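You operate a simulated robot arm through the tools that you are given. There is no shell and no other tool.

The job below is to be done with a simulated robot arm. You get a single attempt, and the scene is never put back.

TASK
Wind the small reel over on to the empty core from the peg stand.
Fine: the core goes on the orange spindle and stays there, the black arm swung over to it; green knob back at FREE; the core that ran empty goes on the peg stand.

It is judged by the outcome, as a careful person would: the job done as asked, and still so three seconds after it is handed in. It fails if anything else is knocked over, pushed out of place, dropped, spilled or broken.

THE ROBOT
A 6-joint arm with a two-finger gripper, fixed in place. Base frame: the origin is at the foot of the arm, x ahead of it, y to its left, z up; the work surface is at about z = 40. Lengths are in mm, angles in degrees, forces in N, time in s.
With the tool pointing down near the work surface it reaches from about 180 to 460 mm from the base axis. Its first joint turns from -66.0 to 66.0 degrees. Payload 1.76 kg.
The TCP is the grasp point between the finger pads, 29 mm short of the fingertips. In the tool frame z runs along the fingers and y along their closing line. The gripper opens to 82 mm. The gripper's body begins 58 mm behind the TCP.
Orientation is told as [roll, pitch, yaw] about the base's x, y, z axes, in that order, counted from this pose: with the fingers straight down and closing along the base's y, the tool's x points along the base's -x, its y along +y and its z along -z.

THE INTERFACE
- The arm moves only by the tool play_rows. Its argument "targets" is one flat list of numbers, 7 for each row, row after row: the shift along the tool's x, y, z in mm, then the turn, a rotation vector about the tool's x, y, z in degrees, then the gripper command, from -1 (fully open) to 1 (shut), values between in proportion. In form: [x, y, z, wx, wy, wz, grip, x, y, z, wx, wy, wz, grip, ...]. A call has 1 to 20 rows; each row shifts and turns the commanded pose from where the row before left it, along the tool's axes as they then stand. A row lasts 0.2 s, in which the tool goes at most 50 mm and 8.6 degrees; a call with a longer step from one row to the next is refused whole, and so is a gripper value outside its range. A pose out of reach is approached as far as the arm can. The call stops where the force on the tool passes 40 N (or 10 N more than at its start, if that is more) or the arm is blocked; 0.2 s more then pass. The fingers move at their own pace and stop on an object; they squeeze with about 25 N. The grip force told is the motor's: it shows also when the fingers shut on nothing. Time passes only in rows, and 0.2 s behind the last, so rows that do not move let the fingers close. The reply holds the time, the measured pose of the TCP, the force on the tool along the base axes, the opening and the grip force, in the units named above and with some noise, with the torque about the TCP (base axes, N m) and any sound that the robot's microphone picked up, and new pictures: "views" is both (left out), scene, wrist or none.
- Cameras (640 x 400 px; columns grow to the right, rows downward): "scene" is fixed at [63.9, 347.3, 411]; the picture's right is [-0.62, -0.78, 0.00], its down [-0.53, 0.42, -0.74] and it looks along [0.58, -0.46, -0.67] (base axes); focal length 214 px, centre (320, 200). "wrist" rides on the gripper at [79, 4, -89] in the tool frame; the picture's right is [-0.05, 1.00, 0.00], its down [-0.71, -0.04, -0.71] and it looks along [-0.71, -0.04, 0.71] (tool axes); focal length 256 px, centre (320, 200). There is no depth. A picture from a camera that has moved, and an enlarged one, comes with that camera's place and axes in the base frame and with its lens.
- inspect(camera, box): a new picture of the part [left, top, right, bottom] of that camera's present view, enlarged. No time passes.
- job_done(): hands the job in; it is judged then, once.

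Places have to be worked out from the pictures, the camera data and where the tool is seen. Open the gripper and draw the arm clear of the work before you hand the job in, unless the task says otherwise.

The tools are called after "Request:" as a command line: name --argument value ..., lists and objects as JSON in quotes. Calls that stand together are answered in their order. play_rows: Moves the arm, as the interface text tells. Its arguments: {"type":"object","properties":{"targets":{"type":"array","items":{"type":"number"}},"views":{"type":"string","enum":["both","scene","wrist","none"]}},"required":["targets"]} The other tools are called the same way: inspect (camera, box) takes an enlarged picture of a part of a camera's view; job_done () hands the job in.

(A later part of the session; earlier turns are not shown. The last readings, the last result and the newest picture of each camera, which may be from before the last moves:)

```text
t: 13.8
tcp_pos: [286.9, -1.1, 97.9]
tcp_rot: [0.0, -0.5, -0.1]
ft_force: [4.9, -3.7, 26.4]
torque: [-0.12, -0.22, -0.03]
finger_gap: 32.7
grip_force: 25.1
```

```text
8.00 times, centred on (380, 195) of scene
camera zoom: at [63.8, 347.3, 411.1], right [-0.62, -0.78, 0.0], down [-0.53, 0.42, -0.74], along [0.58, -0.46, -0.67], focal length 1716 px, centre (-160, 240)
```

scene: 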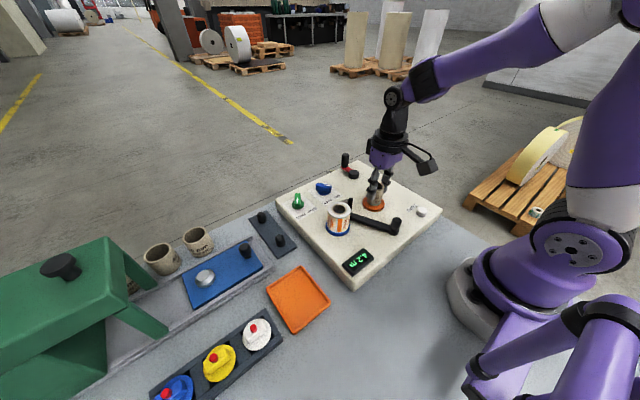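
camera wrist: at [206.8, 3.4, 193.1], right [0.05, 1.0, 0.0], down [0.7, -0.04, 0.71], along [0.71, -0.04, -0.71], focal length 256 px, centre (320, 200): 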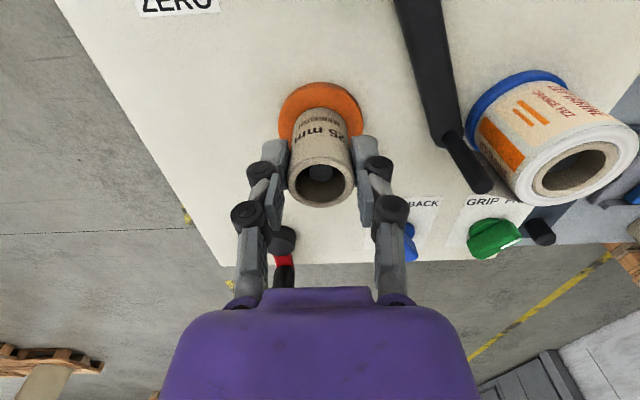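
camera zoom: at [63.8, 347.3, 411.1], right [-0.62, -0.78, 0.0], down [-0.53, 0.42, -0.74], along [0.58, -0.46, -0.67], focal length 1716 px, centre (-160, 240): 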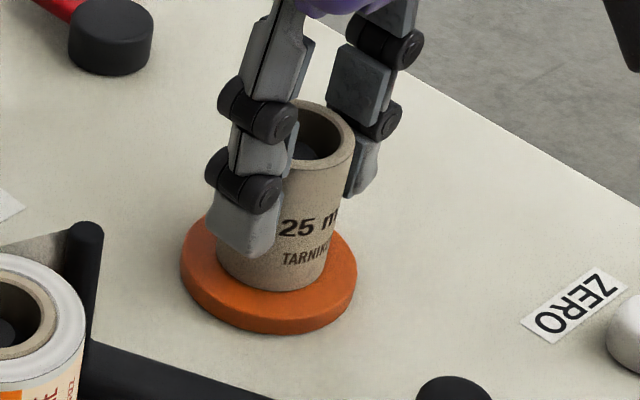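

A 26 N upward force says the core is seated on the orange disc. I'm easing up 1.5 mm to relieve it, opening the fingers gently and rising straight up.

Request:
play_rows --targets '[0, 0, -1.5, 0, 0, 0, 1, 0, 0, 0, 0, 0, 0, 0.1, 0, 0, 0, 0, 0, 0, -0.3, 0, 0, 0, 0, 0, 0, -0.5, 0, 0, -20, 0, 0, 0, -0.5, 0, 0, -30, 0, 0, 0, -0.5, 0, 0, -30, 0, 0, 0, -0.5]' --views "both"

Request:
inspect --camera "scene" --box '[310, 150, 430, 250]'

Request:
inspect --camera "wrist" --box '[220, 40, 440, 190]'

```text
t: 15.4
tcp_pos: [286.5, 0.2, 178.2]
tcp_rot: [0.1, -0.1, 0.0]
ft_force: [0.1, -0.1, 0.4]
torque: [0.01, -0.01, 0.03]
finger_gap: 62.0
grip_force: 0.1
camera wrist: at [206.9, 3.7, 268.0], right [0.05, 1.0, 0.0], down [0.7, -0.04, 0.71], along [0.71, -0.04, -0.71], focal length 256 px, centre (320, 200)
```

scene: 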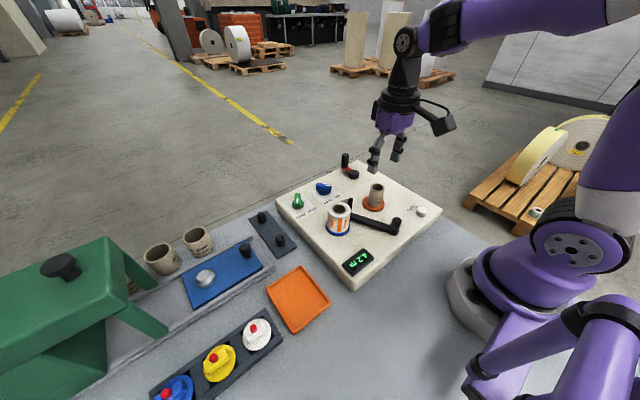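
wrist: 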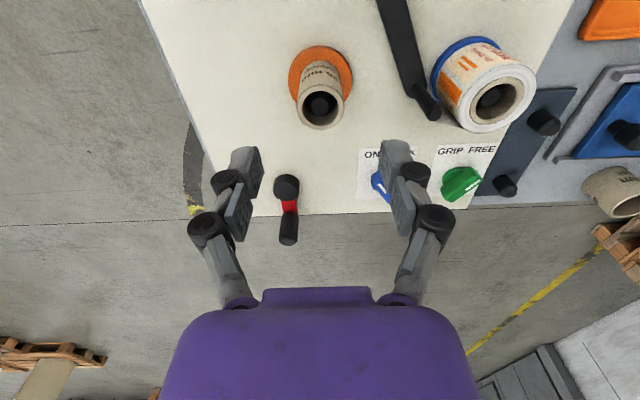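

```text
4.00 times, centred on (370, 200) of scene
camera zoom: at [63.9, 347.3, 411.0], right [-0.62, -0.78, 0.0], down [-0.53, 0.42, -0.74], along [0.58, -0.46, -0.67], focal length 858 px, centre (120, 200)
```

zoom: 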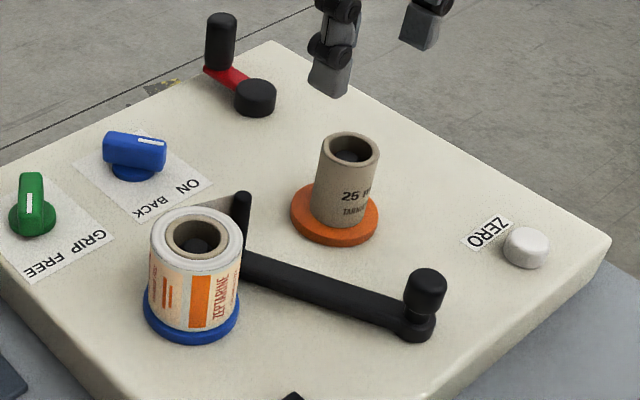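

```text
2.67 times, centred on (330, 115) of wrist
camera zoom: at [206.9, 3.7, 268.0], right [0.05, 1.0, 0.0], down [0.7, -0.04, 0.71], along [0.71, -0.04, -0.71], focal length 683 px, centre (293, 427)
```

zoom: 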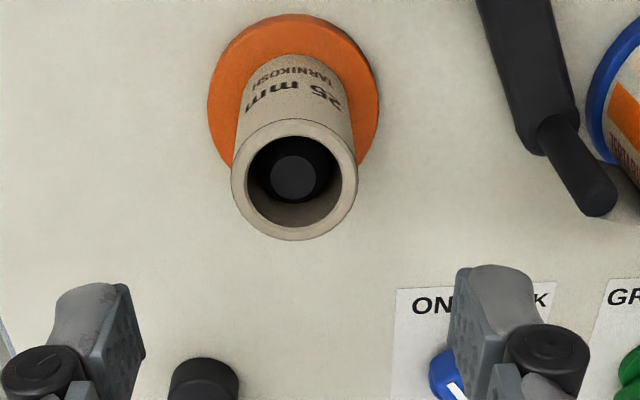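

The core is standing well on the orange spindle. Next is the green knob: I'm moving above it at about (402, 150) and turning the tool −35° in yaw so the fingers close across its handle.

Request:
play_rows --targets '[-22, 29, 4, 0, 0, 0, -0.2, -23, 30, 5, 0, 0, 0, -0.2, -23, 30, 6, 0, 0, 0, -0.2, -23, 30, 6, 0, 0, 0, -0.2, -24.5, 31, 7, 0, 0, 0, -0.2, 0, 0, 0, 0, 0, 7, -0.2, 0, 0, 0, 0, 0, 7, -0.2, 0, 0, 0, 0, 0, 7, -0.2, 0, 0, 0, 0, 0, 7, -0.2, 0, 0, 0, 0, 0, 7, -0.2]' --views "both"

Request:
inspect --camera "wrist" --box '[220, 60, 420, 210]'

Request:
inspect --camera "scene" --box '[260, 130, 360, 230]'

```text
t: 17.6
tcp_pos: [402.3, 149.9, 150.0]
tcp_rot: [0.1, -0.1, -35.1]
ft_force: [0.0, 0.4, -0.7]
torque: [-0.02, 0.01, -0.06]
finger_gap: 49.0
grip_force: 0.0
camera wrist: at [339.0, 198.2, 240.6], right [0.62, 0.79, 0.0], down [0.55, -0.44, 0.71], along [0.56, -0.44, -0.71], focal length 256 px, centre (320, 200)
```

scene: 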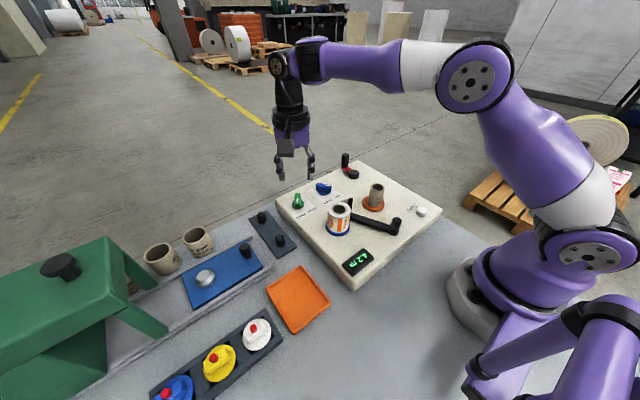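
wrist: 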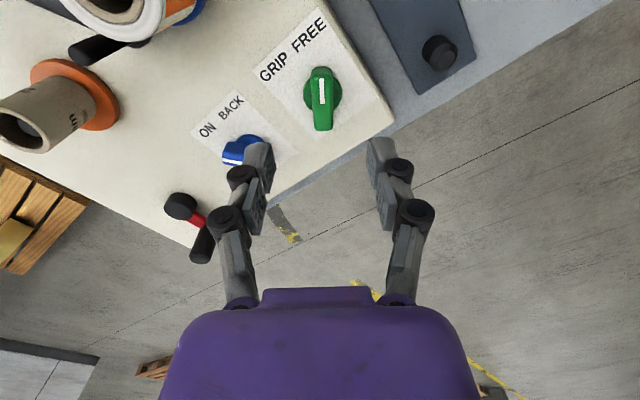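

```text
2.67 times, centred on (320, 135) of wrist
camera zoom: at [339.0, 198.2, 240.6], right [0.62, 0.79, 0.0], down [0.55, -0.44, 0.71], along [0.56, -0.44, -0.71], focal length 683 px, centre (320, 373)
```

zoom: 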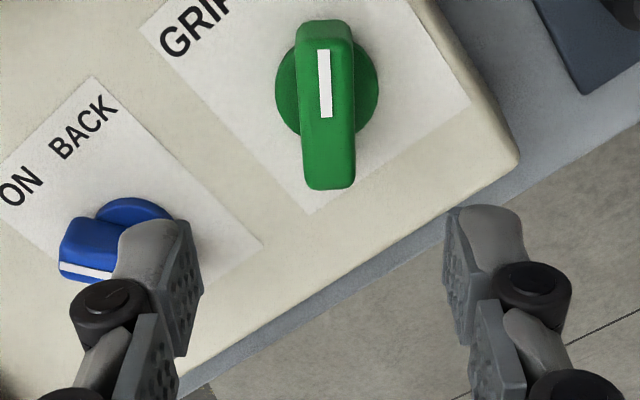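

```text
4.00 times, centred on (310, 180) of scene
camera zoom: at [63.9, 347.3, 411.0], right [-0.62, -0.78, 0.0], down [-0.53, 0.42, -0.74], along [0.58, -0.46, -0.67], focal length 858 px, centre (360, 280)
```

zoom: 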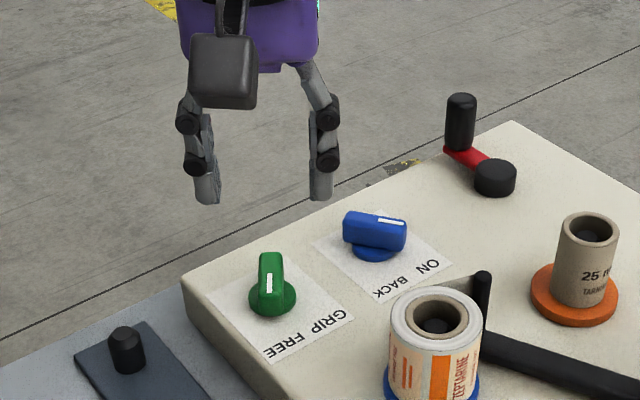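

The fingers are square across the handle. I put the knob axis at about (403.5, 150) with the handle top near z≈66, so I'll nudge 1.5 mm each way and go down to TCP z≈82.

Request:
play_rows --targets '[-1.5, 1.5, 15, 0, 0, 0, -0.2, 0, 0, 20, 0, 0, 0, -0.2, 0, 0, 15, 0, 0, 0, -0.2]' --views "both"

Request:
inspect --camera "wrist" --box '[220, 80, 420, 230]'

Request:
inspect --camera "scene" --box '[260, 150, 340, 230]'

```text
t: 18.4
tcp_pos: [403.4, 148.3, 100.3]
tcp_rot: [0.2, 0.0, -35.0]
ft_force: [-0.3, 0.0, 0.2]
torque: [0.0, -0.01, 0.01]
finger_gap: 49.1
grip_force: 0.1
camera wrist: at [341.1, 197.5, 190.1], right [0.62, 0.79, 0.0], down [0.55, -0.44, 0.71], along [0.56, -0.44, -0.71], focal length 256 px, centre (320, 200)
```

scene: 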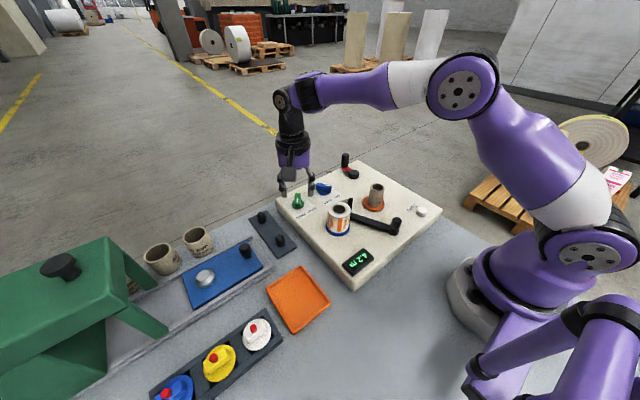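
wrist: 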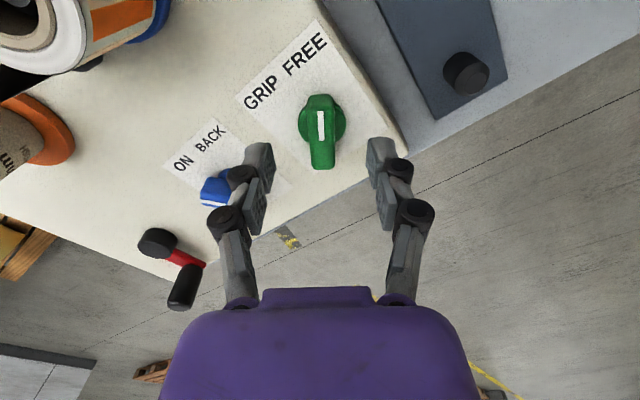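

```text
2.67 times, centred on (320, 155) of wrist
camera zoom: at [341.1, 197.5, 190.1], right [0.62, 0.79, 0.0], down [0.55, -0.44, 0.71], along [0.56, -0.44, -0.71], focal length 683 px, centre (320, 320)
```

zoom: 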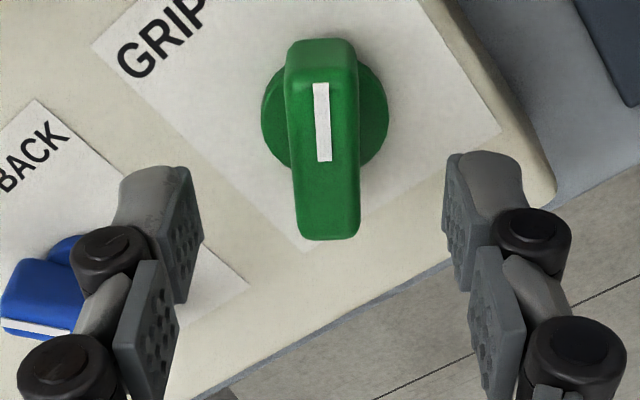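

```text
5.00 times, centred on (300, 190) of scene
camera zoom: at [63.9, 347.3, 411.0], right [-0.62, -0.78, 0.0], down [-0.53, 0.42, -0.74], along [0.58, -0.46, -0.67], focal length 1072 px, centre (420, 250)
```

zoom: 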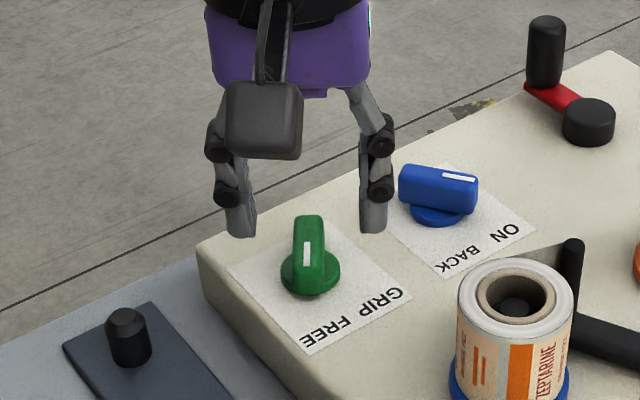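

The knob reads about 1.5 mm to the tool's +x/+y. I'm correcting slightly, lowering to z≈82 and closing on the handle.

Request:
play_rows --targets '[1, 1.2, 9, 0, 0, 0, -0.2, 0, 0, 9, 0, 0, 0, -0.2, 0, 0, 0, 0, 0, 0, 0.2, 0, 0, 0, 0, 0, 0, 0.5, 0, 0, 0, 0, 0, 0, 0.8, 0, 0, 0, 0, 0, 0, 0.8]' --views "both"

Request:
inspect --camera "wrist" --box '[220, 80, 420, 230]'

Request:
inspect --camera "scene" --box '[260, 150, 340, 230]'

```text
t: 19.8
tcp_pos: [405.0, 151.4, 82.1]
tcp_rot: [0.2, -0.1, -35.0]
ft_force: [0.9, 1.2, -1.9]
torque: [0.07, -0.01, -0.03]
finger_gap: 14.8
grip_force: 35.7
camera wrist: at [340.9, 199.0, 172.4], right [0.62, 0.79, 0.0], down [0.56, -0.44, 0.71], along [0.56, -0.43, -0.71], focal length 256 px, centre (320, 200)
```

scene: 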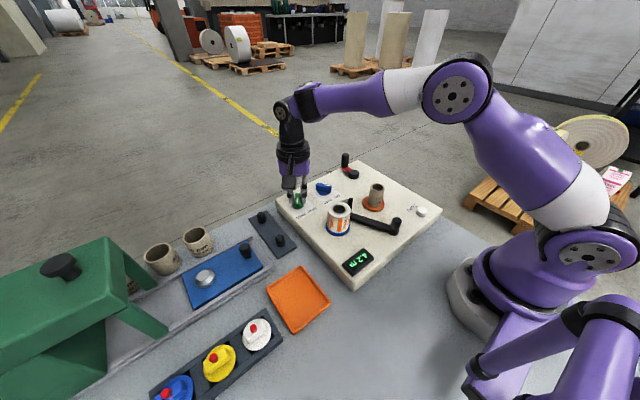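
wrist: 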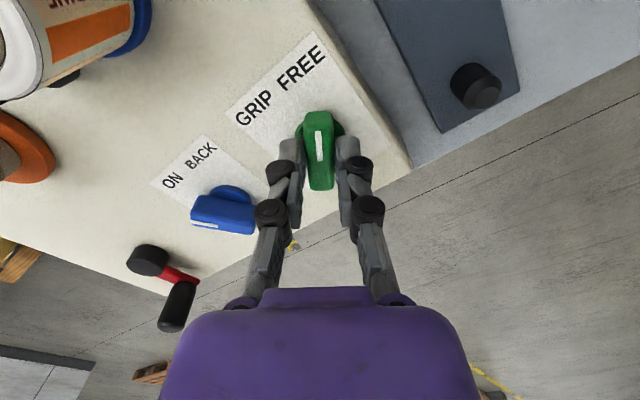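

```text
2.67 times, centred on (320, 155) of wrist
camera zoom: at [340.9, 199.0, 172.4], right [0.62, 0.79, 0.0], down [0.56, -0.44, 0.71], along [0.56, -0.43, -0.71], focal length 683 px, centre (320, 320)
```

zoom: 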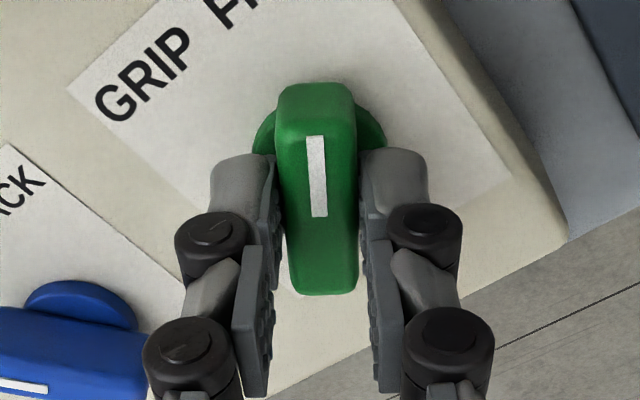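

```text
5.00 times, centred on (300, 190) of scene
camera zoom: at [63.9, 347.3, 411.0], right [-0.62, -0.78, 0.0], down [-0.53, 0.42, -0.74], along [0.58, -0.46, -0.67], focal length 1072 px, centre (420, 250)
```

zoom: 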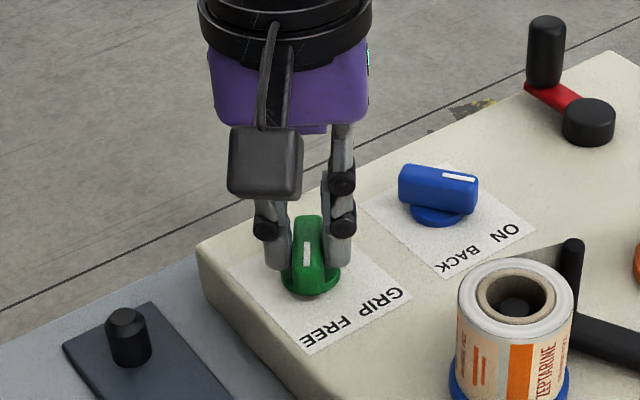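

The handle is gripped at 14.8 mm. I'm turning it toward GRIP, which is counter-clockwise from above and about the tool's −z, half the way first.

Request:
play_rows --targets '[0, 0, 0, 0, 0, -5, 0.8, 0, 0, 0, 0, 0, -7, 0.8, 0, 0, 0, 0, 0, -7, 0.8, 0, 0, 0, 0, 0, -7, 0.8, 0, 0, 0, 0, 0, -7, 0.8]' --views "both"

Request:
inspect --camera "wrist" --box '[220, 80, 420, 230]'

Request:
inspect --camera "scene" --box '[260, 150, 340, 230]'

```text
t: 21.0
tcp_pos: [404.4, 150.5, 82.7]
tcp_rot: [-0.1, 0.1, -2.1]
ft_force: [-0.9, -31.9, -6.3]
torque: [-0.88, -0.77, -0.06]
finger_gap: 14.7
grip_force: 36.1
camera wrist: at [324.6, 156.9, 172.7], right [0.09, 1.0, 0.0], down [0.71, -0.06, 0.71], along [0.7, -0.07, -0.71], focal length 256 px, centre (320, 200)
```

scene: 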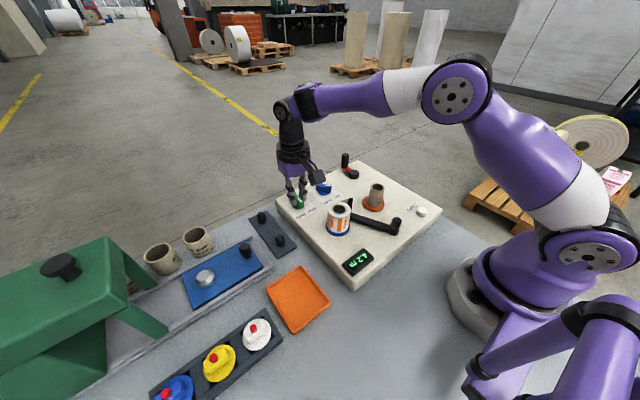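
wrist: 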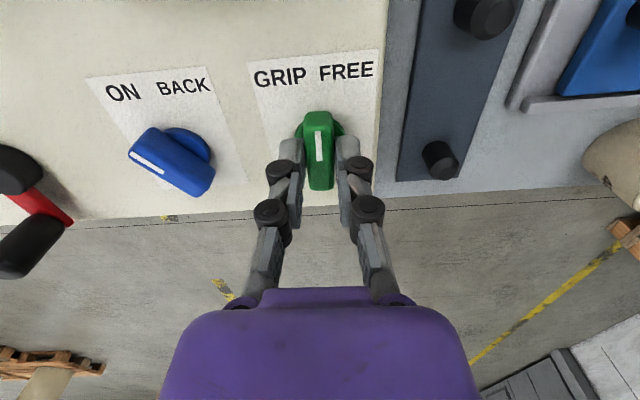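

```text
2.67 times, centred on (320, 155) of wrist
camera zoom: at [324.6, 156.9, 172.7], right [0.09, 1.0, 0.0], down [0.71, -0.06, 0.71], along [0.7, -0.07, -0.71], focal length 683 px, centre (320, 320)
```

zoom: 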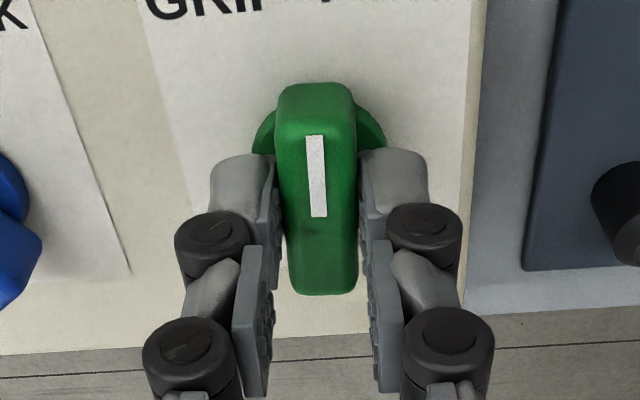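

```text
5.00 times, centred on (300, 190) of scene
camera zoom: at [63.9, 347.3, 411.0], right [-0.62, -0.78, 0.0], down [-0.53, 0.42, -0.74], along [0.58, -0.46, -0.67], focal length 1072 px, centre (420, 250)
```

zoom: 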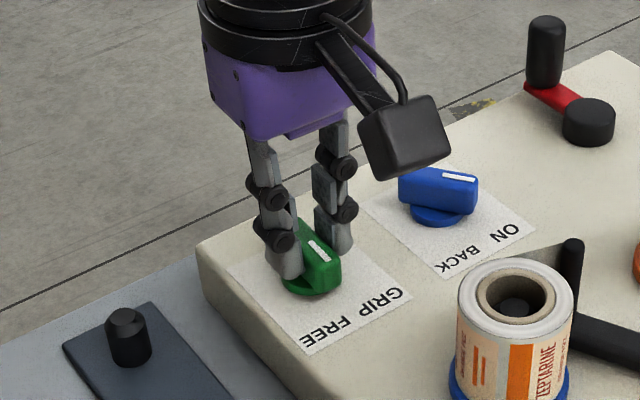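

The knob has turned with the gripper to mid-travel, but a 32 N side force along −y shows my grip is slightly off its axis. I'm shifting about 1 mm toward −y to relax that before going on.

Request:
play_rows --targets '[0, -1, 0, 0, 0, 0, 0.8, 0, 0, 0, 0, 0, 0, 0.8]' --views "none"

```text
t: 21.6
tcp_pos: [404.0, 150.1, 83.3]
tcp_rot: [0.0, 0.0, -2.1]
ft_force: [-2.3, -34.4, -3.1]
torque: [-0.86, 0.62, -0.04]
finger_gap: 14.9
grip_force: 36.7
```

The force barely changed, so the arm is compliant here. I'll shift further in −y and look again.

Request:
play_rows --targets '[0, -1.5, 0, 0, 0, 0, 0.8, 0, 0, 0, 0, 0, 0, 0.8]' --views "wrist"

Request:
inspect --camera "wrist" --box '[220, 80, 420, 230]'

```text
t: 22.2
tcp_pos: [403.0, 150.1, 83.2]
tcp_rot: [0.1, 0.0, -1.9]
ft_force: [-9.6, -14.7, -6.8]
torque: [-0.37, 0.34, -0.02]
finger_gap: 15.0
grip_force: 35.7
camera wrist: at [324.3, 156.1, 172.5], right [0.09, 1.0, 0.0], down [0.7, -0.06, 0.71], along [0.71, -0.06, -0.71], focal length 256 px, centre (320, 200)
```

wrist: 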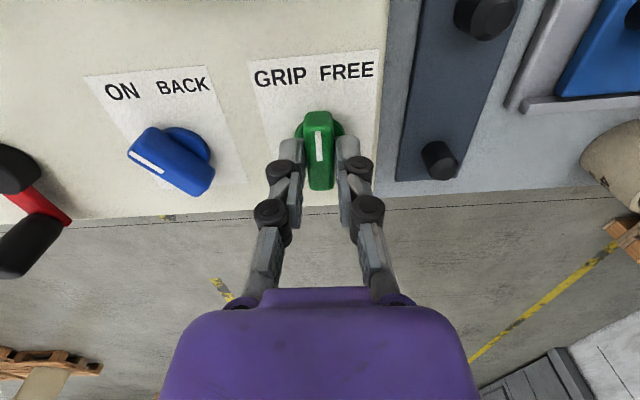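

```text
2.67 times, centred on (320, 155) of wrist
camera zoom: at [324.3, 156.1, 172.5], right [0.09, 1.0, 0.0], down [0.7, -0.06, 0.71], along [0.71, -0.06, -0.71], focal length 683 px, centre (320, 320)
```

zoom: 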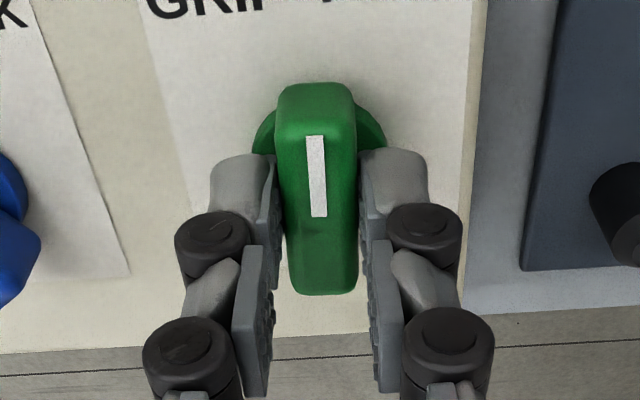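

The side force has come down to about 15 N. I'm adding one more small shift and continuing the turn in smaller increments.

Request:
play_rows --targets '[0.5, -0.8, 0, 0, 0, -6, 0.8, 0, 0, 0, 0, 0, -6, 0.8, 0, 0, 0, 0, 0, 0, 0.8]' --views "none"

```text
t: 23.0
tcp_pos: [403.6, 149.9, 82.4]
tcp_rot: [0.1, -0.3, 10.2]
ft_force: [-0.2, 12.7, -21.7]
torque: [0.34, -0.07, 0.05]
finger_gap: 14.8
grip_force: 36.1
```

The side force is now small at +13 N, with some friction in z. I'm continuing the turn.

Request:
play_rows --targets '[0, 0.5, 0, 0, 0, -6, 0.8, 0, 0, 0, 0, 0, -6, 0.8, 0, 0, 0, 0, 0, 0, 0.8]' --views "none"

```text
t: 23.8
tcp_pos: [403.9, 148.7, 82.0]
tcp_rot: [0.0, -0.4, 22.1]
ft_force: [14.1, 16.7, -29.0]
torque: [0.41, -0.43, 0.04]
finger_gap: 14.8
grip_force: 36.1
```

I'm easing the command toward the way I'm being pushed, slightly down and toward +x/+y, and then finishing the last 13° of the turn.

Request:
play_rows --targets '[-1, 0.5, 1, 0, 0, 0, 0.8, 0, 0, 0, 0, 0, -4, 0.8, 0, 0, 0, 0, 0, -4, 0.8, 0, 0, 0, 0, 0, 0, 0.8]' --views "both"

Request:
inspect --camera "wrist" --box '[220, 80, 420, 230]'

Request:
inspect --camera "scene" --box '[260, 150, 340, 230]'

```text
t: 24.8
tcp_pos: [403.3, 149.4, 82.1]
tcp_rot: [0.0, -0.1, 30.0]
ft_force: [-22.1, -1.1, 28.1]
torque: [-0.1, 0.61, 0.04]
finger_gap: 14.7
grip_force: 36.2
camera wrist: at [333.0, 112.6, 172.3], right [-0.45, 0.89, 0.0], down [0.63, 0.32, 0.71], along [0.63, 0.32, -0.71], focal length 256 px, centre (320, 200)
```

scene: 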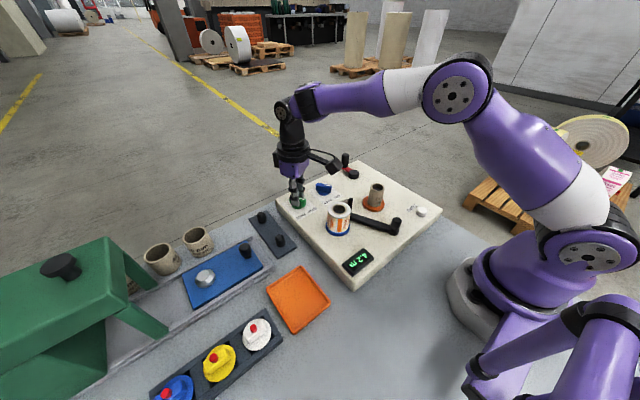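
wrist: 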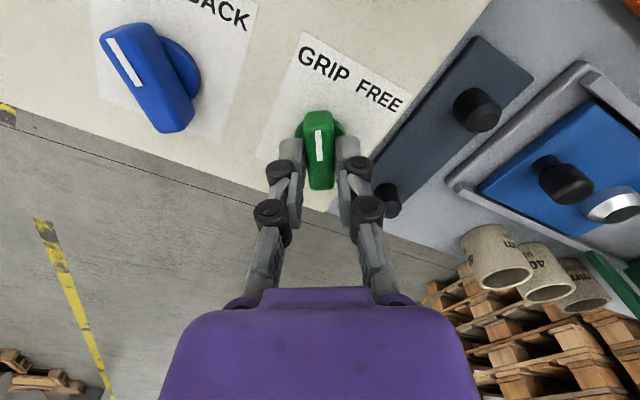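

```text
2.67 times, centred on (320, 155) of wrist
camera zoom: at [333.0, 112.6, 172.3], right [-0.45, 0.89, 0.0], down [0.63, 0.32, 0.71], along [0.63, 0.32, -0.71], focal length 683 px, centre (320, 320)
```

zoom: 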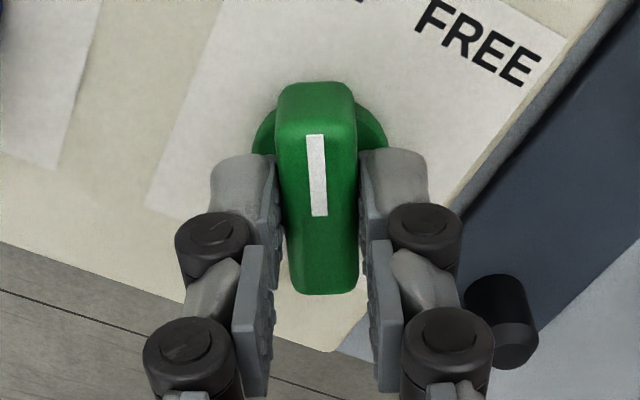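

```text
5.00 times, centred on (300, 190) of scene
camera zoom: at [63.8, 347.3, 411.1], right [-0.62, -0.78, 0.0], down [-0.53, 0.42, -0.74], along [0.58, -0.46, -0.67], focal length 1072 px, centre (420, 250)
```

zoom: 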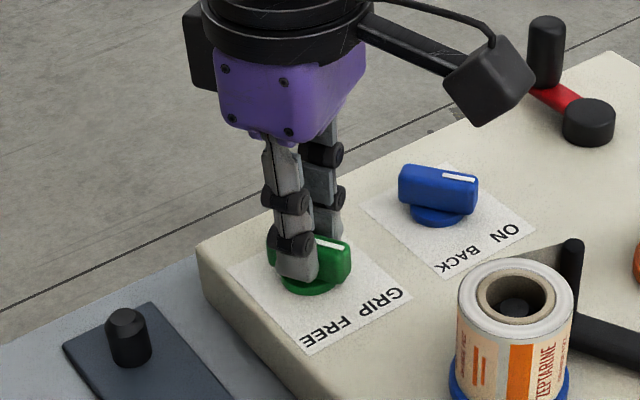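

The tool is at 30° and the knob follows it. I'm turning the last few degrees with a small relief upward.

Request:
play_rows --targets '[0.7, 0, -0.7, 0, 0, 0, 0.8, 0, 0, 0, 0, 0, -3, 0.8, 0, 0, 0, 0, 0, -3, 0.8, 0, 0, 0, 0, 0, 0, 0.8]' --views "none"

```text
t: 25.8
tcp_pos: [404.2, 148.9, 82.2]
tcp_rot: [-0.1, -0.2, 35.9]
ft_force: [2.5, 2.1, -0.2]
torque: [0.1, -0.2, -0.73]
finger_gap: 14.9
grip_force: 35.9
```

The torque about z rose to −0.73 N·m, so the knob has reached its GRIP stop. I'm releasing and rising straight up to look.

Request:
play_rows --targets '[0, 0, 0, 0, 0, 1, 0.5, 0, 0, 0, 0, 0, 0, 0.1, 0, 0, 0, 0, 0, 0, -0.2, 0, 0, -15, 0, 0, 0, -0.2, 0, 0, -25, 0, 0, 0, -0.2, 0, 0, -25, 0, 0, 0, -0.2]' --views "both"

Request:
inspect --camera "scene" --box '[270, 150, 430, 250]'

Request:
inspect --camera "wrist" --box '[220, 40, 420, 190]'

```text
t: 27.2
tcp_pos: [403.4, 149.3, 147.1]
tcp_rot: [0.0, 0.0, 35.0]
ft_force: [-0.3, 0.4, -0.5]
torque: [0.0, 0.0, -0.06]
finger_gap: 49.1
grip_force: 0.1
camera wrist: at [336.0, 106.7, 237.3], right [-0.53, 0.85, 0.0], down [0.6, 0.37, 0.71], along [0.6, 0.37, -0.71], focal length 256 px, centre (320, 200)
```

scene: 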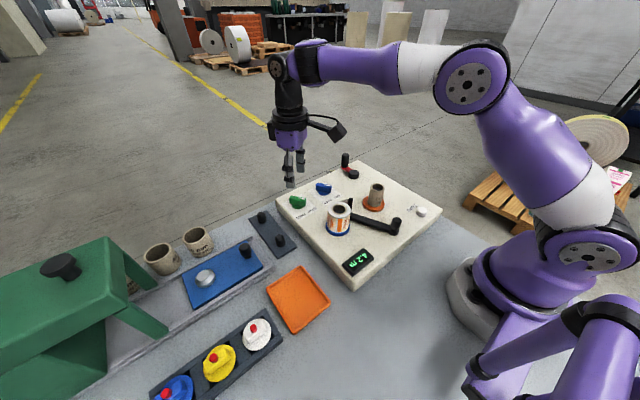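
wrist: 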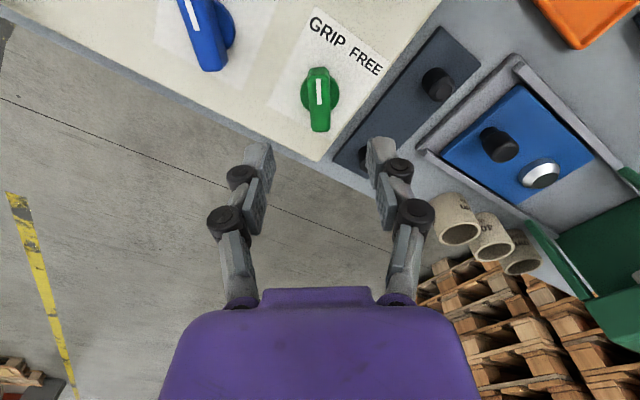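

```text
4.00 times, centred on (350, 200) of scene
camera zoom: at [63.9, 347.3, 411.0], right [-0.62, -0.78, 0.0], down [-0.53, 0.42, -0.74], along [0.58, -0.46, -0.67], focal length 858 px, centre (200, 200)
```

zoom: 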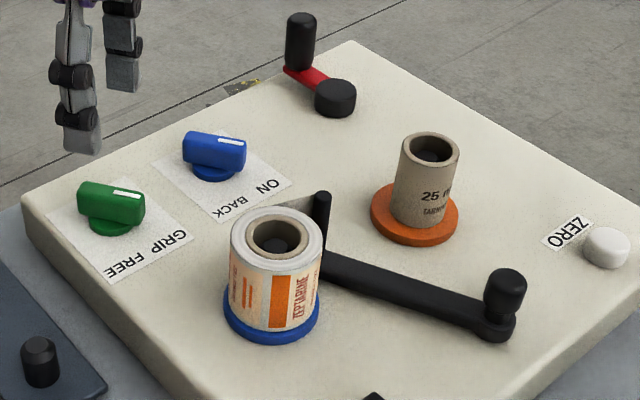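

```text
2.67 times, centred on (320, 115) of wrist
camera zoom: at [336.0, 106.7, 237.3], right [-0.53, 0.85, 0.0], down [0.6, 0.37, 0.71], along [0.6, 0.37, -0.71], focal length 683 px, centre (320, 427)
```

zoom: 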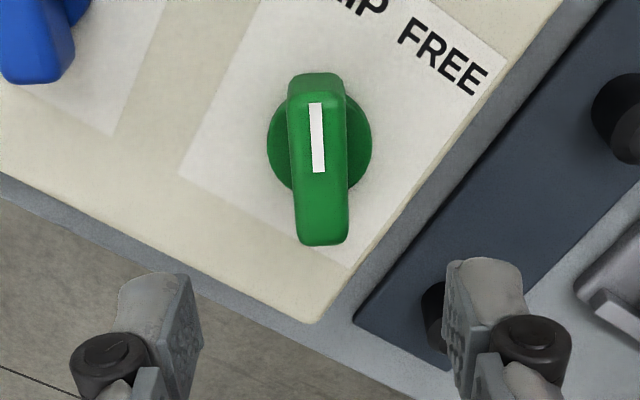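

The green knob is now at GRIP, parallel with the blue one at ON. Next is the black arm: I'm squaring the tool, closing the fingers and going to a spot beside the bar on its reel side, roughly (243, 87).

Request:
play_rows --targets '[0, 0, -5, 0, 0, 7, -0.2, 0, 0, -5, 0, 0, 7, 0.2, 0, 0, 0, 0, 0, 7, 0.6, 0, 0, 0, 0, 0, 7, 1, 0, 0, 0, 0, 0, 7, 1, 32, -12.5, 0, 0, 0, 0, 1, 32, -12.5, 0, 0, 0, 0, 1, 32, -12.5, 0, 0, 0, 0, 1, 32, -12.5, 0, 0, 0, 0, 1, 32, -12.5, 0, 0, 0, 0, 1]' --views "both"

Request:
inspect --camera "wrist" --box '[220, 40, 420, 190]'

Request:
inspect --camera "scene" --box '[310, 160, 430, 260]'

```text
t: 29.4
tcp_pos: [242.0, 88.0, 157.1]
tcp_rot: [0.1, -0.3, -0.1]
ft_force: [0.2, -0.5, -0.3]
torque: [0.0, 0.03, 0.0]
finger_gap: 0.0
grip_force: 24.7
camera wrist: at [162.6, 91.5, 246.9], right [0.05, 1.0, 0.0], down [0.7, -0.04, 0.71], along [0.71, -0.04, -0.71], focal length 256 px, centre (320, 200)
```

scene: 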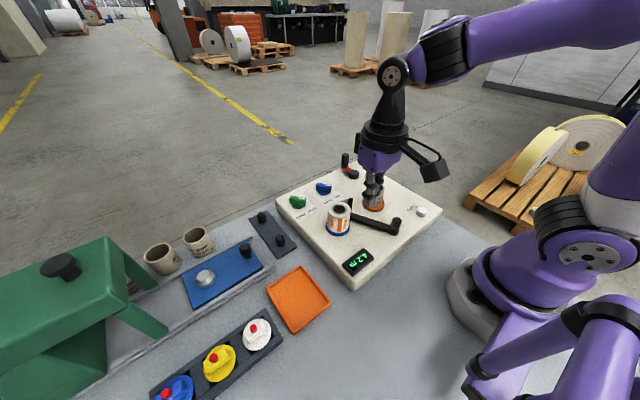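
wrist: 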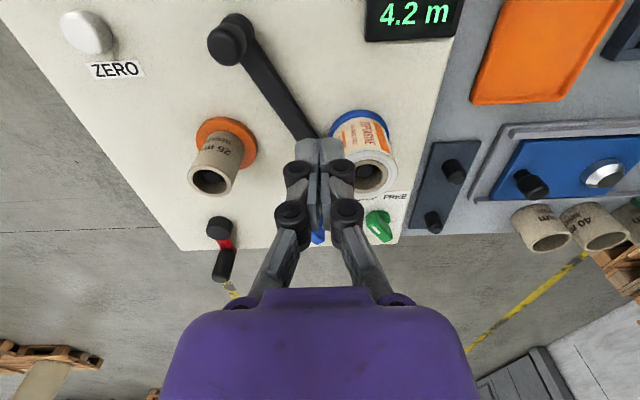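

```text
2.67 times, centred on (320, 115) of wrist
camera zoom: at [162.6, 91.5, 246.9], right [0.05, 1.0, 0.0], down [0.7, -0.04, 0.71], along [0.71, -0.04, -0.71], focal length 683 px, centre (320, 427)
```

zoom: 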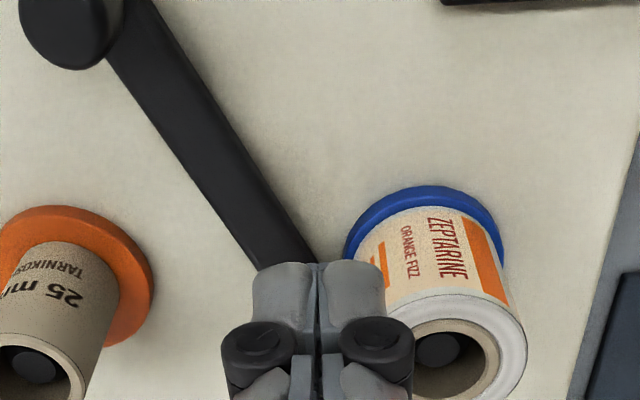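

```text
4.00 times, centred on (370, 210) of scene
camera zoom: at [63.9, 347.3, 411.0], right [-0.62, -0.78, 0.0], down [-0.53, 0.42, -0.74], along [0.58, -0.46, -0.67], focal length 858 px, centre (120, 160)
```

zoom: 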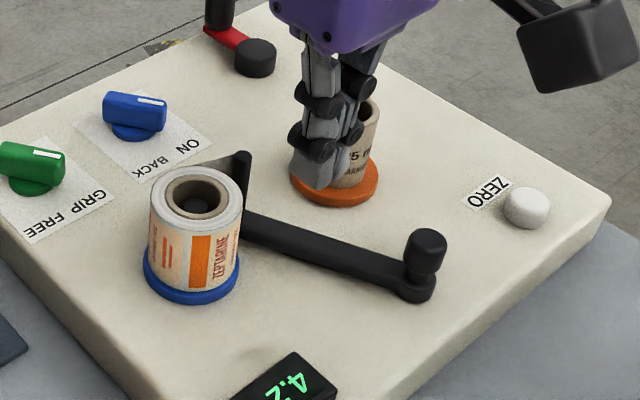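

The bar's reel-side edge is at about y≈63 for x≈240, and my closed fingers are about 15 mm clear of both the bar and the reel. I'm going down beside the bar.

Request:
play_rows --targets '[3, 0, 20, 0, 0, 0, 1, 0, 0, 20, 0, 0, 0, 1, 0, 0, 20, 0, 0, 0, 1, 0, 0, 14, 0, 0, 0, 1]' --views "both"

Request:
inspect --camera "wrist" --box '[220, 60, 420, 210]'

Request:
inspect --camera "scene" --box '[320, 170, 420, 260]'

```text
t: 30.4
tcp_pos: [239.7, 87.0, 83.0]
tcp_rot: [0.1, -0.1, 0.0]
ft_force: [-0.2, 0.0, 0.4]
torque: [-0.03, 0.04, 0.03]
finger_gap: 0.0
grip_force: 24.4
camera wrist: at [160.7, 90.5, 172.6], right [0.05, 1.0, 0.0], down [0.7, -0.04, 0.71], along [0.71, -0.04, -0.71], focal length 256 px, centre (320, 200)
```

scene: 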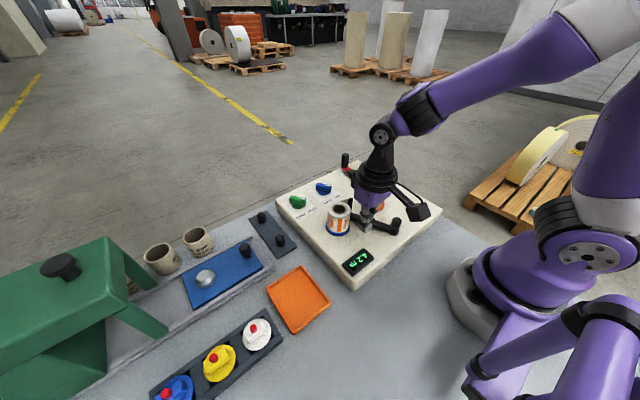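
wrist: 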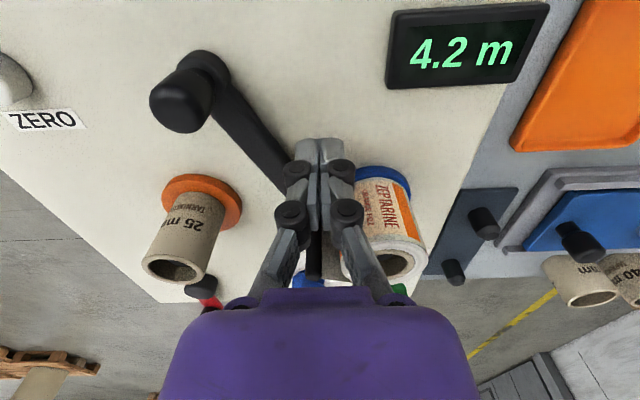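

```text
2.67 times, centred on (320, 135) of wrist
camera zoom: at [160.7, 90.5, 172.6], right [0.05, 1.0, 0.0], down [0.7, -0.04, 0.71], along [0.71, -0.04, -0.71], focal length 683 px, centre (320, 373)
```

zoom: 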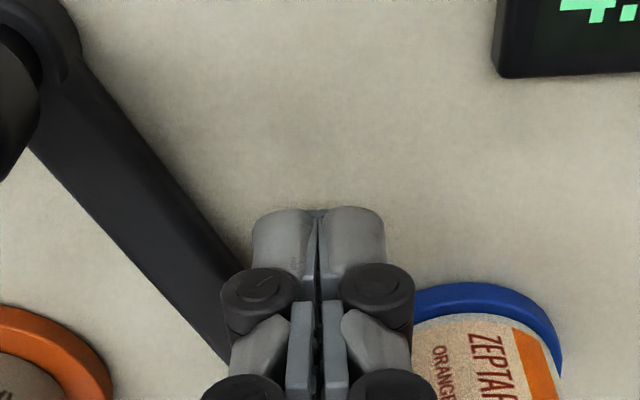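

```text
4.44 times, centred on (370, 215) of scene
camera zoom: at [63.9, 347.3, 411.0], right [-0.62, -0.78, 0.0], down [-0.53, 0.42, -0.74], along [0.58, -0.46, -0.67], focal length 953 px, centre (98, 133)
```

zoom: 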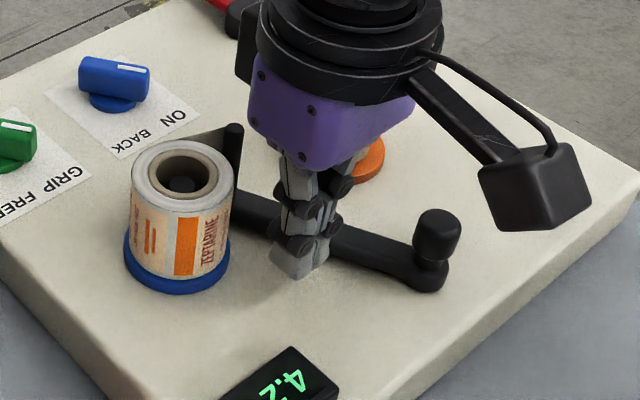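

The fingertips are at z≈54. I'm lowering 8 mm more so they overlap the bar's height, then starting the push toward −y in small steps.

Request:
play_rows --targets '[0, 0, 4, 0, 0, 0, 1, 0, 0, 4, 0, 0, 0, 1, 0, -4, 0, 0, 0, 0, 1, 0, -4, 0, 0, 0, 0, 1]' --views "none"

Request:
inspect --camera "scene" --box '[320, 170, 420, 260]'

Request:
inspect --camera "wrist" --box '[220, 60, 420, 210]'

```text
t: 31.4
tcp_pos: [240.6, 78.6, 74.5]
tcp_rot: [0.1, -0.1, 0.0]
ft_force: [0.8, 1.2, -0.8]
torque: [0.05, 0.05, -0.01]
finger_gap: 0.2
grip_force: 24.9
```

```text
4.44 times, centred on (370, 215) of scene
camera zoom: at [63.9, 347.3, 411.0], right [-0.62, -0.78, 0.0], down [-0.53, 0.42, -0.74], along [0.58, -0.46, -0.67], focal length 953 px, centre (98, 133)
```

zoom: 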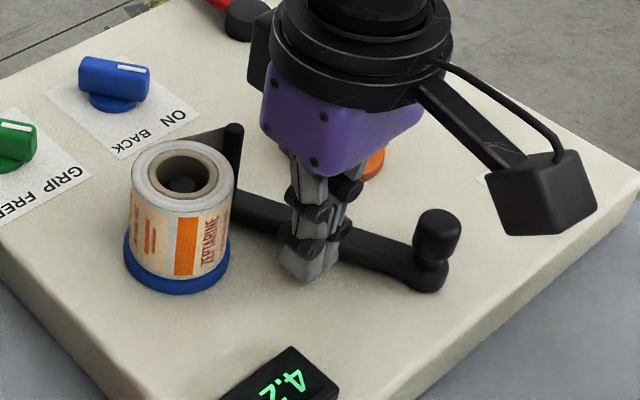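

```text
2.67 times, centred on (320, 135) of wrist
camera zoom: at [160.5, 82.1, 164.7], right [0.05, 1.0, 0.0], down [0.7, -0.04, 0.71], along [0.71, -0.04, -0.71], focal length 683 px, centre (320, 373)
```

zoom: 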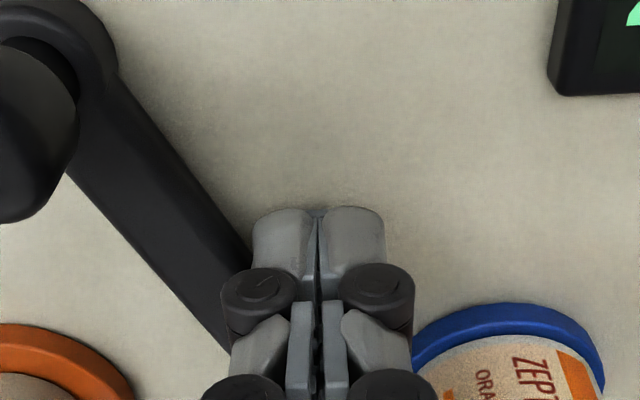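

The fingertips are nearly at the bar. I'm pushing on slowly toward −y.

Request:
play_rows --targets '[0, -4, 0, 0, 0, 0, 1, 0, -4, 0, 0, 0, 0, 1, 0, -4, 0, 0, 0, 0, 1]' --views "scene"

Request:
inspect --camera "scene" --box '[320, 170, 420, 260]'

```text
t: 31.9
tcp_pos: [239.5, 77.9, 74.8]
tcp_rot: [0.8, -0.1, 0.8]
ft_force: [-1.7, 7.1, 1.2]
torque: [0.16, 0.01, 0.05]
finger_gap: 0.0
grip_force: 25.0
stopped in row 2: the force on the tool passed its limit at 48 N (the readings are from after the stop); the commanded pose is now the measured one
```

scene: 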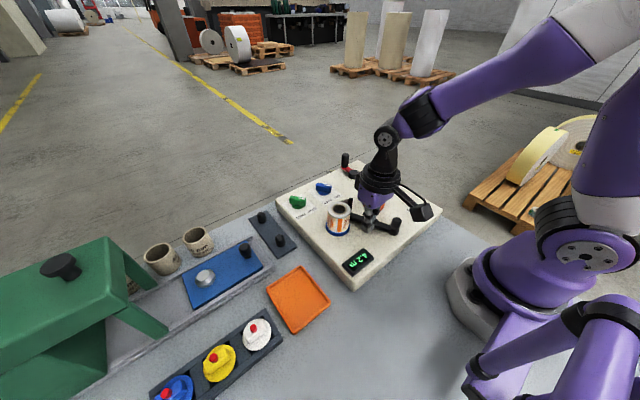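

```text
4.44 times, centred on (370, 215) of scene
camera zoom: at [63.9, 347.3, 411.0], right [-0.62, -0.78, 0.0], down [-0.53, 0.42, -0.74], along [0.58, -0.46, -0.67], focal length 953 px, centre (98, 133)
```

zoom: 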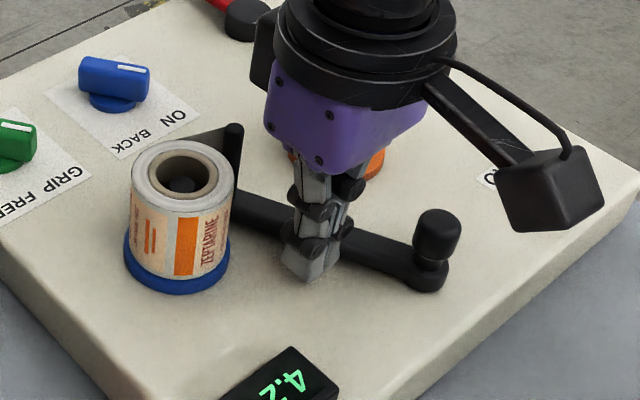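

Contact came with the bar at y≈77, and the force jumped to 48 N without visible movement. The arm may be stiff or heavily damped, so I'm easing back and pushing much more slowly.

Request:
play_rows --targets '[0, -0.5, 0, 0, 0, 0, 1, 0, -0.5, 0, 0, 0, 0, 1, 0, -0.5, 0, 0, 0, 0, 1, 0, -0.5, 0, 0, 0, 0, 1]' --views "none"

Request:
inspect --camera "scene" --box '[320, 170, 420, 260]'

```text
t: 32.9
tcp_pos: [240.2, 76.6, 75.7]
tcp_rot: [0.9, -0.2, 1.2]
ft_force: [-4.7, 34.4, -0.6]
torque: [0.75, 0.1, 0.23]
finger_gap: 0.0
grip_force: 25.1
```

```text
4.44 times, centred on (370, 215) of scene
camera zoom: at [63.9, 347.3, 411.0], right [-0.62, -0.78, 0.0], down [-0.53, 0.42, -0.74], along [0.58, -0.46, -0.67], focal length 953 px, centre (98, 133)
```

zoom: 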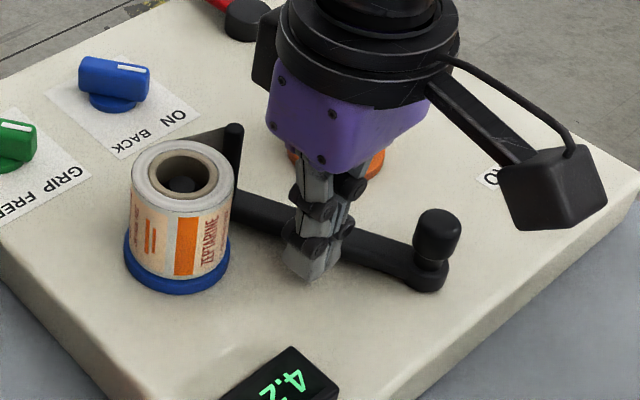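

34 N at this short lever doesn't move it. The arm is probably held by friction and should move from its outer end, so I'm backing off and taking a closer look at the post and the tape on it.

Request:
play_rows --targets '[0, 4, 0, 0, 0, 0, 1, 0, 5, 0, 0, 0, 0, 1, 0, 0, -25, -0.9, 0, 0, 1, 0, 0, -30, 0, 0, 1.2, 1, 0, 0, -35, 0, 0, 0, 1, 20, -25, 0, 0, 0, 0, 1]' --views "both"

Request:
inspect --camera "wrist" --box '[220, 0, 420, 130]'

Request:
inspect --camera "scene" --box '[330, 180, 410, 240]'

```text
t: 34.3
tcp_pos: [218.6, 57.1, 166.0]
tcp_rot: [1.5, -0.2, -0.5]
ft_force: [-0.2, 0.7, -0.7]
torque: [-0.02, -0.01, 0.01]
finger_gap: 0.0
grip_force: 25.3
camera wrist: at [139.4, 58.6, 255.4], right [0.06, 1.0, 0.03], down [0.7, -0.06, 0.71], along [0.71, -0.02, -0.71], focal length 256 px, centre (320, 200)
```

scene: 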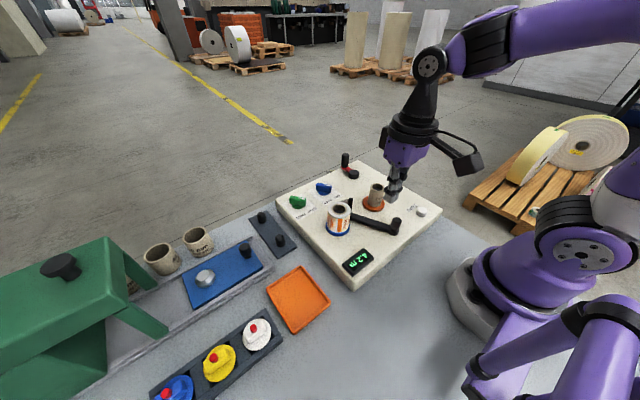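
wrist: 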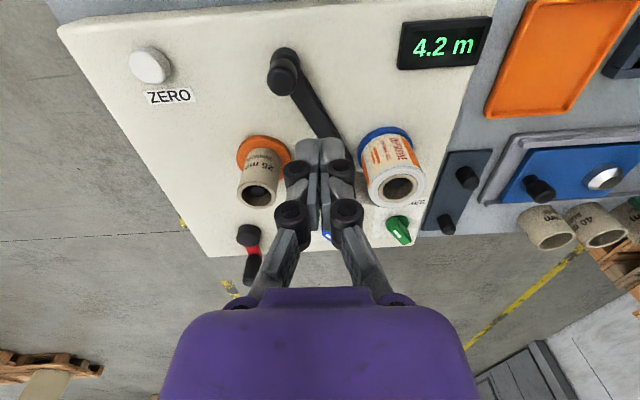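

```text
3.08 times, centred on (320, 65) of wrist
camera zoom: at [139.4, 58.6, 255.4], right [0.06, 1.0, 0.03], down [0.7, -0.06, 0.71], along [0.71, -0.02, -0.71], focal length 788 px, centre (320, 615)
```

zoom: 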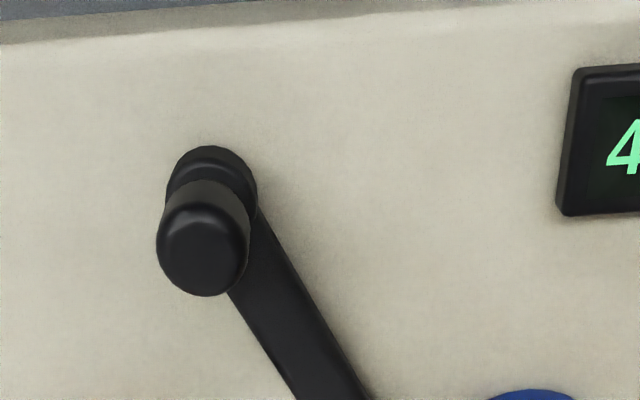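

```text
6.67 times, centred on (370, 210) of scene
camera zoom: at [63.9, 347.3, 411.0], right [-0.62, -0.78, 0.0], down [-0.53, 0.42, -0.74], along [0.58, -0.46, -0.67], focal length 1430 px, centre (-13, 133)
```

zoom: 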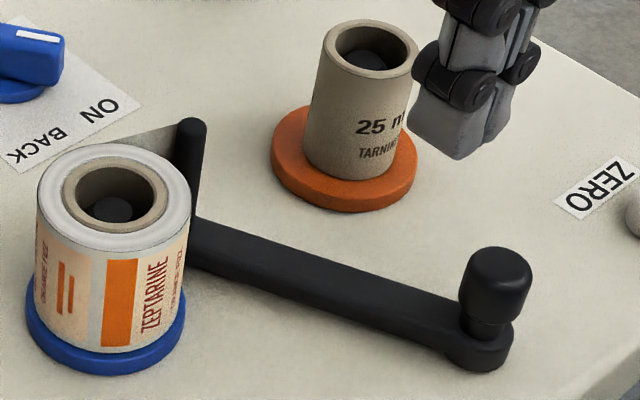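

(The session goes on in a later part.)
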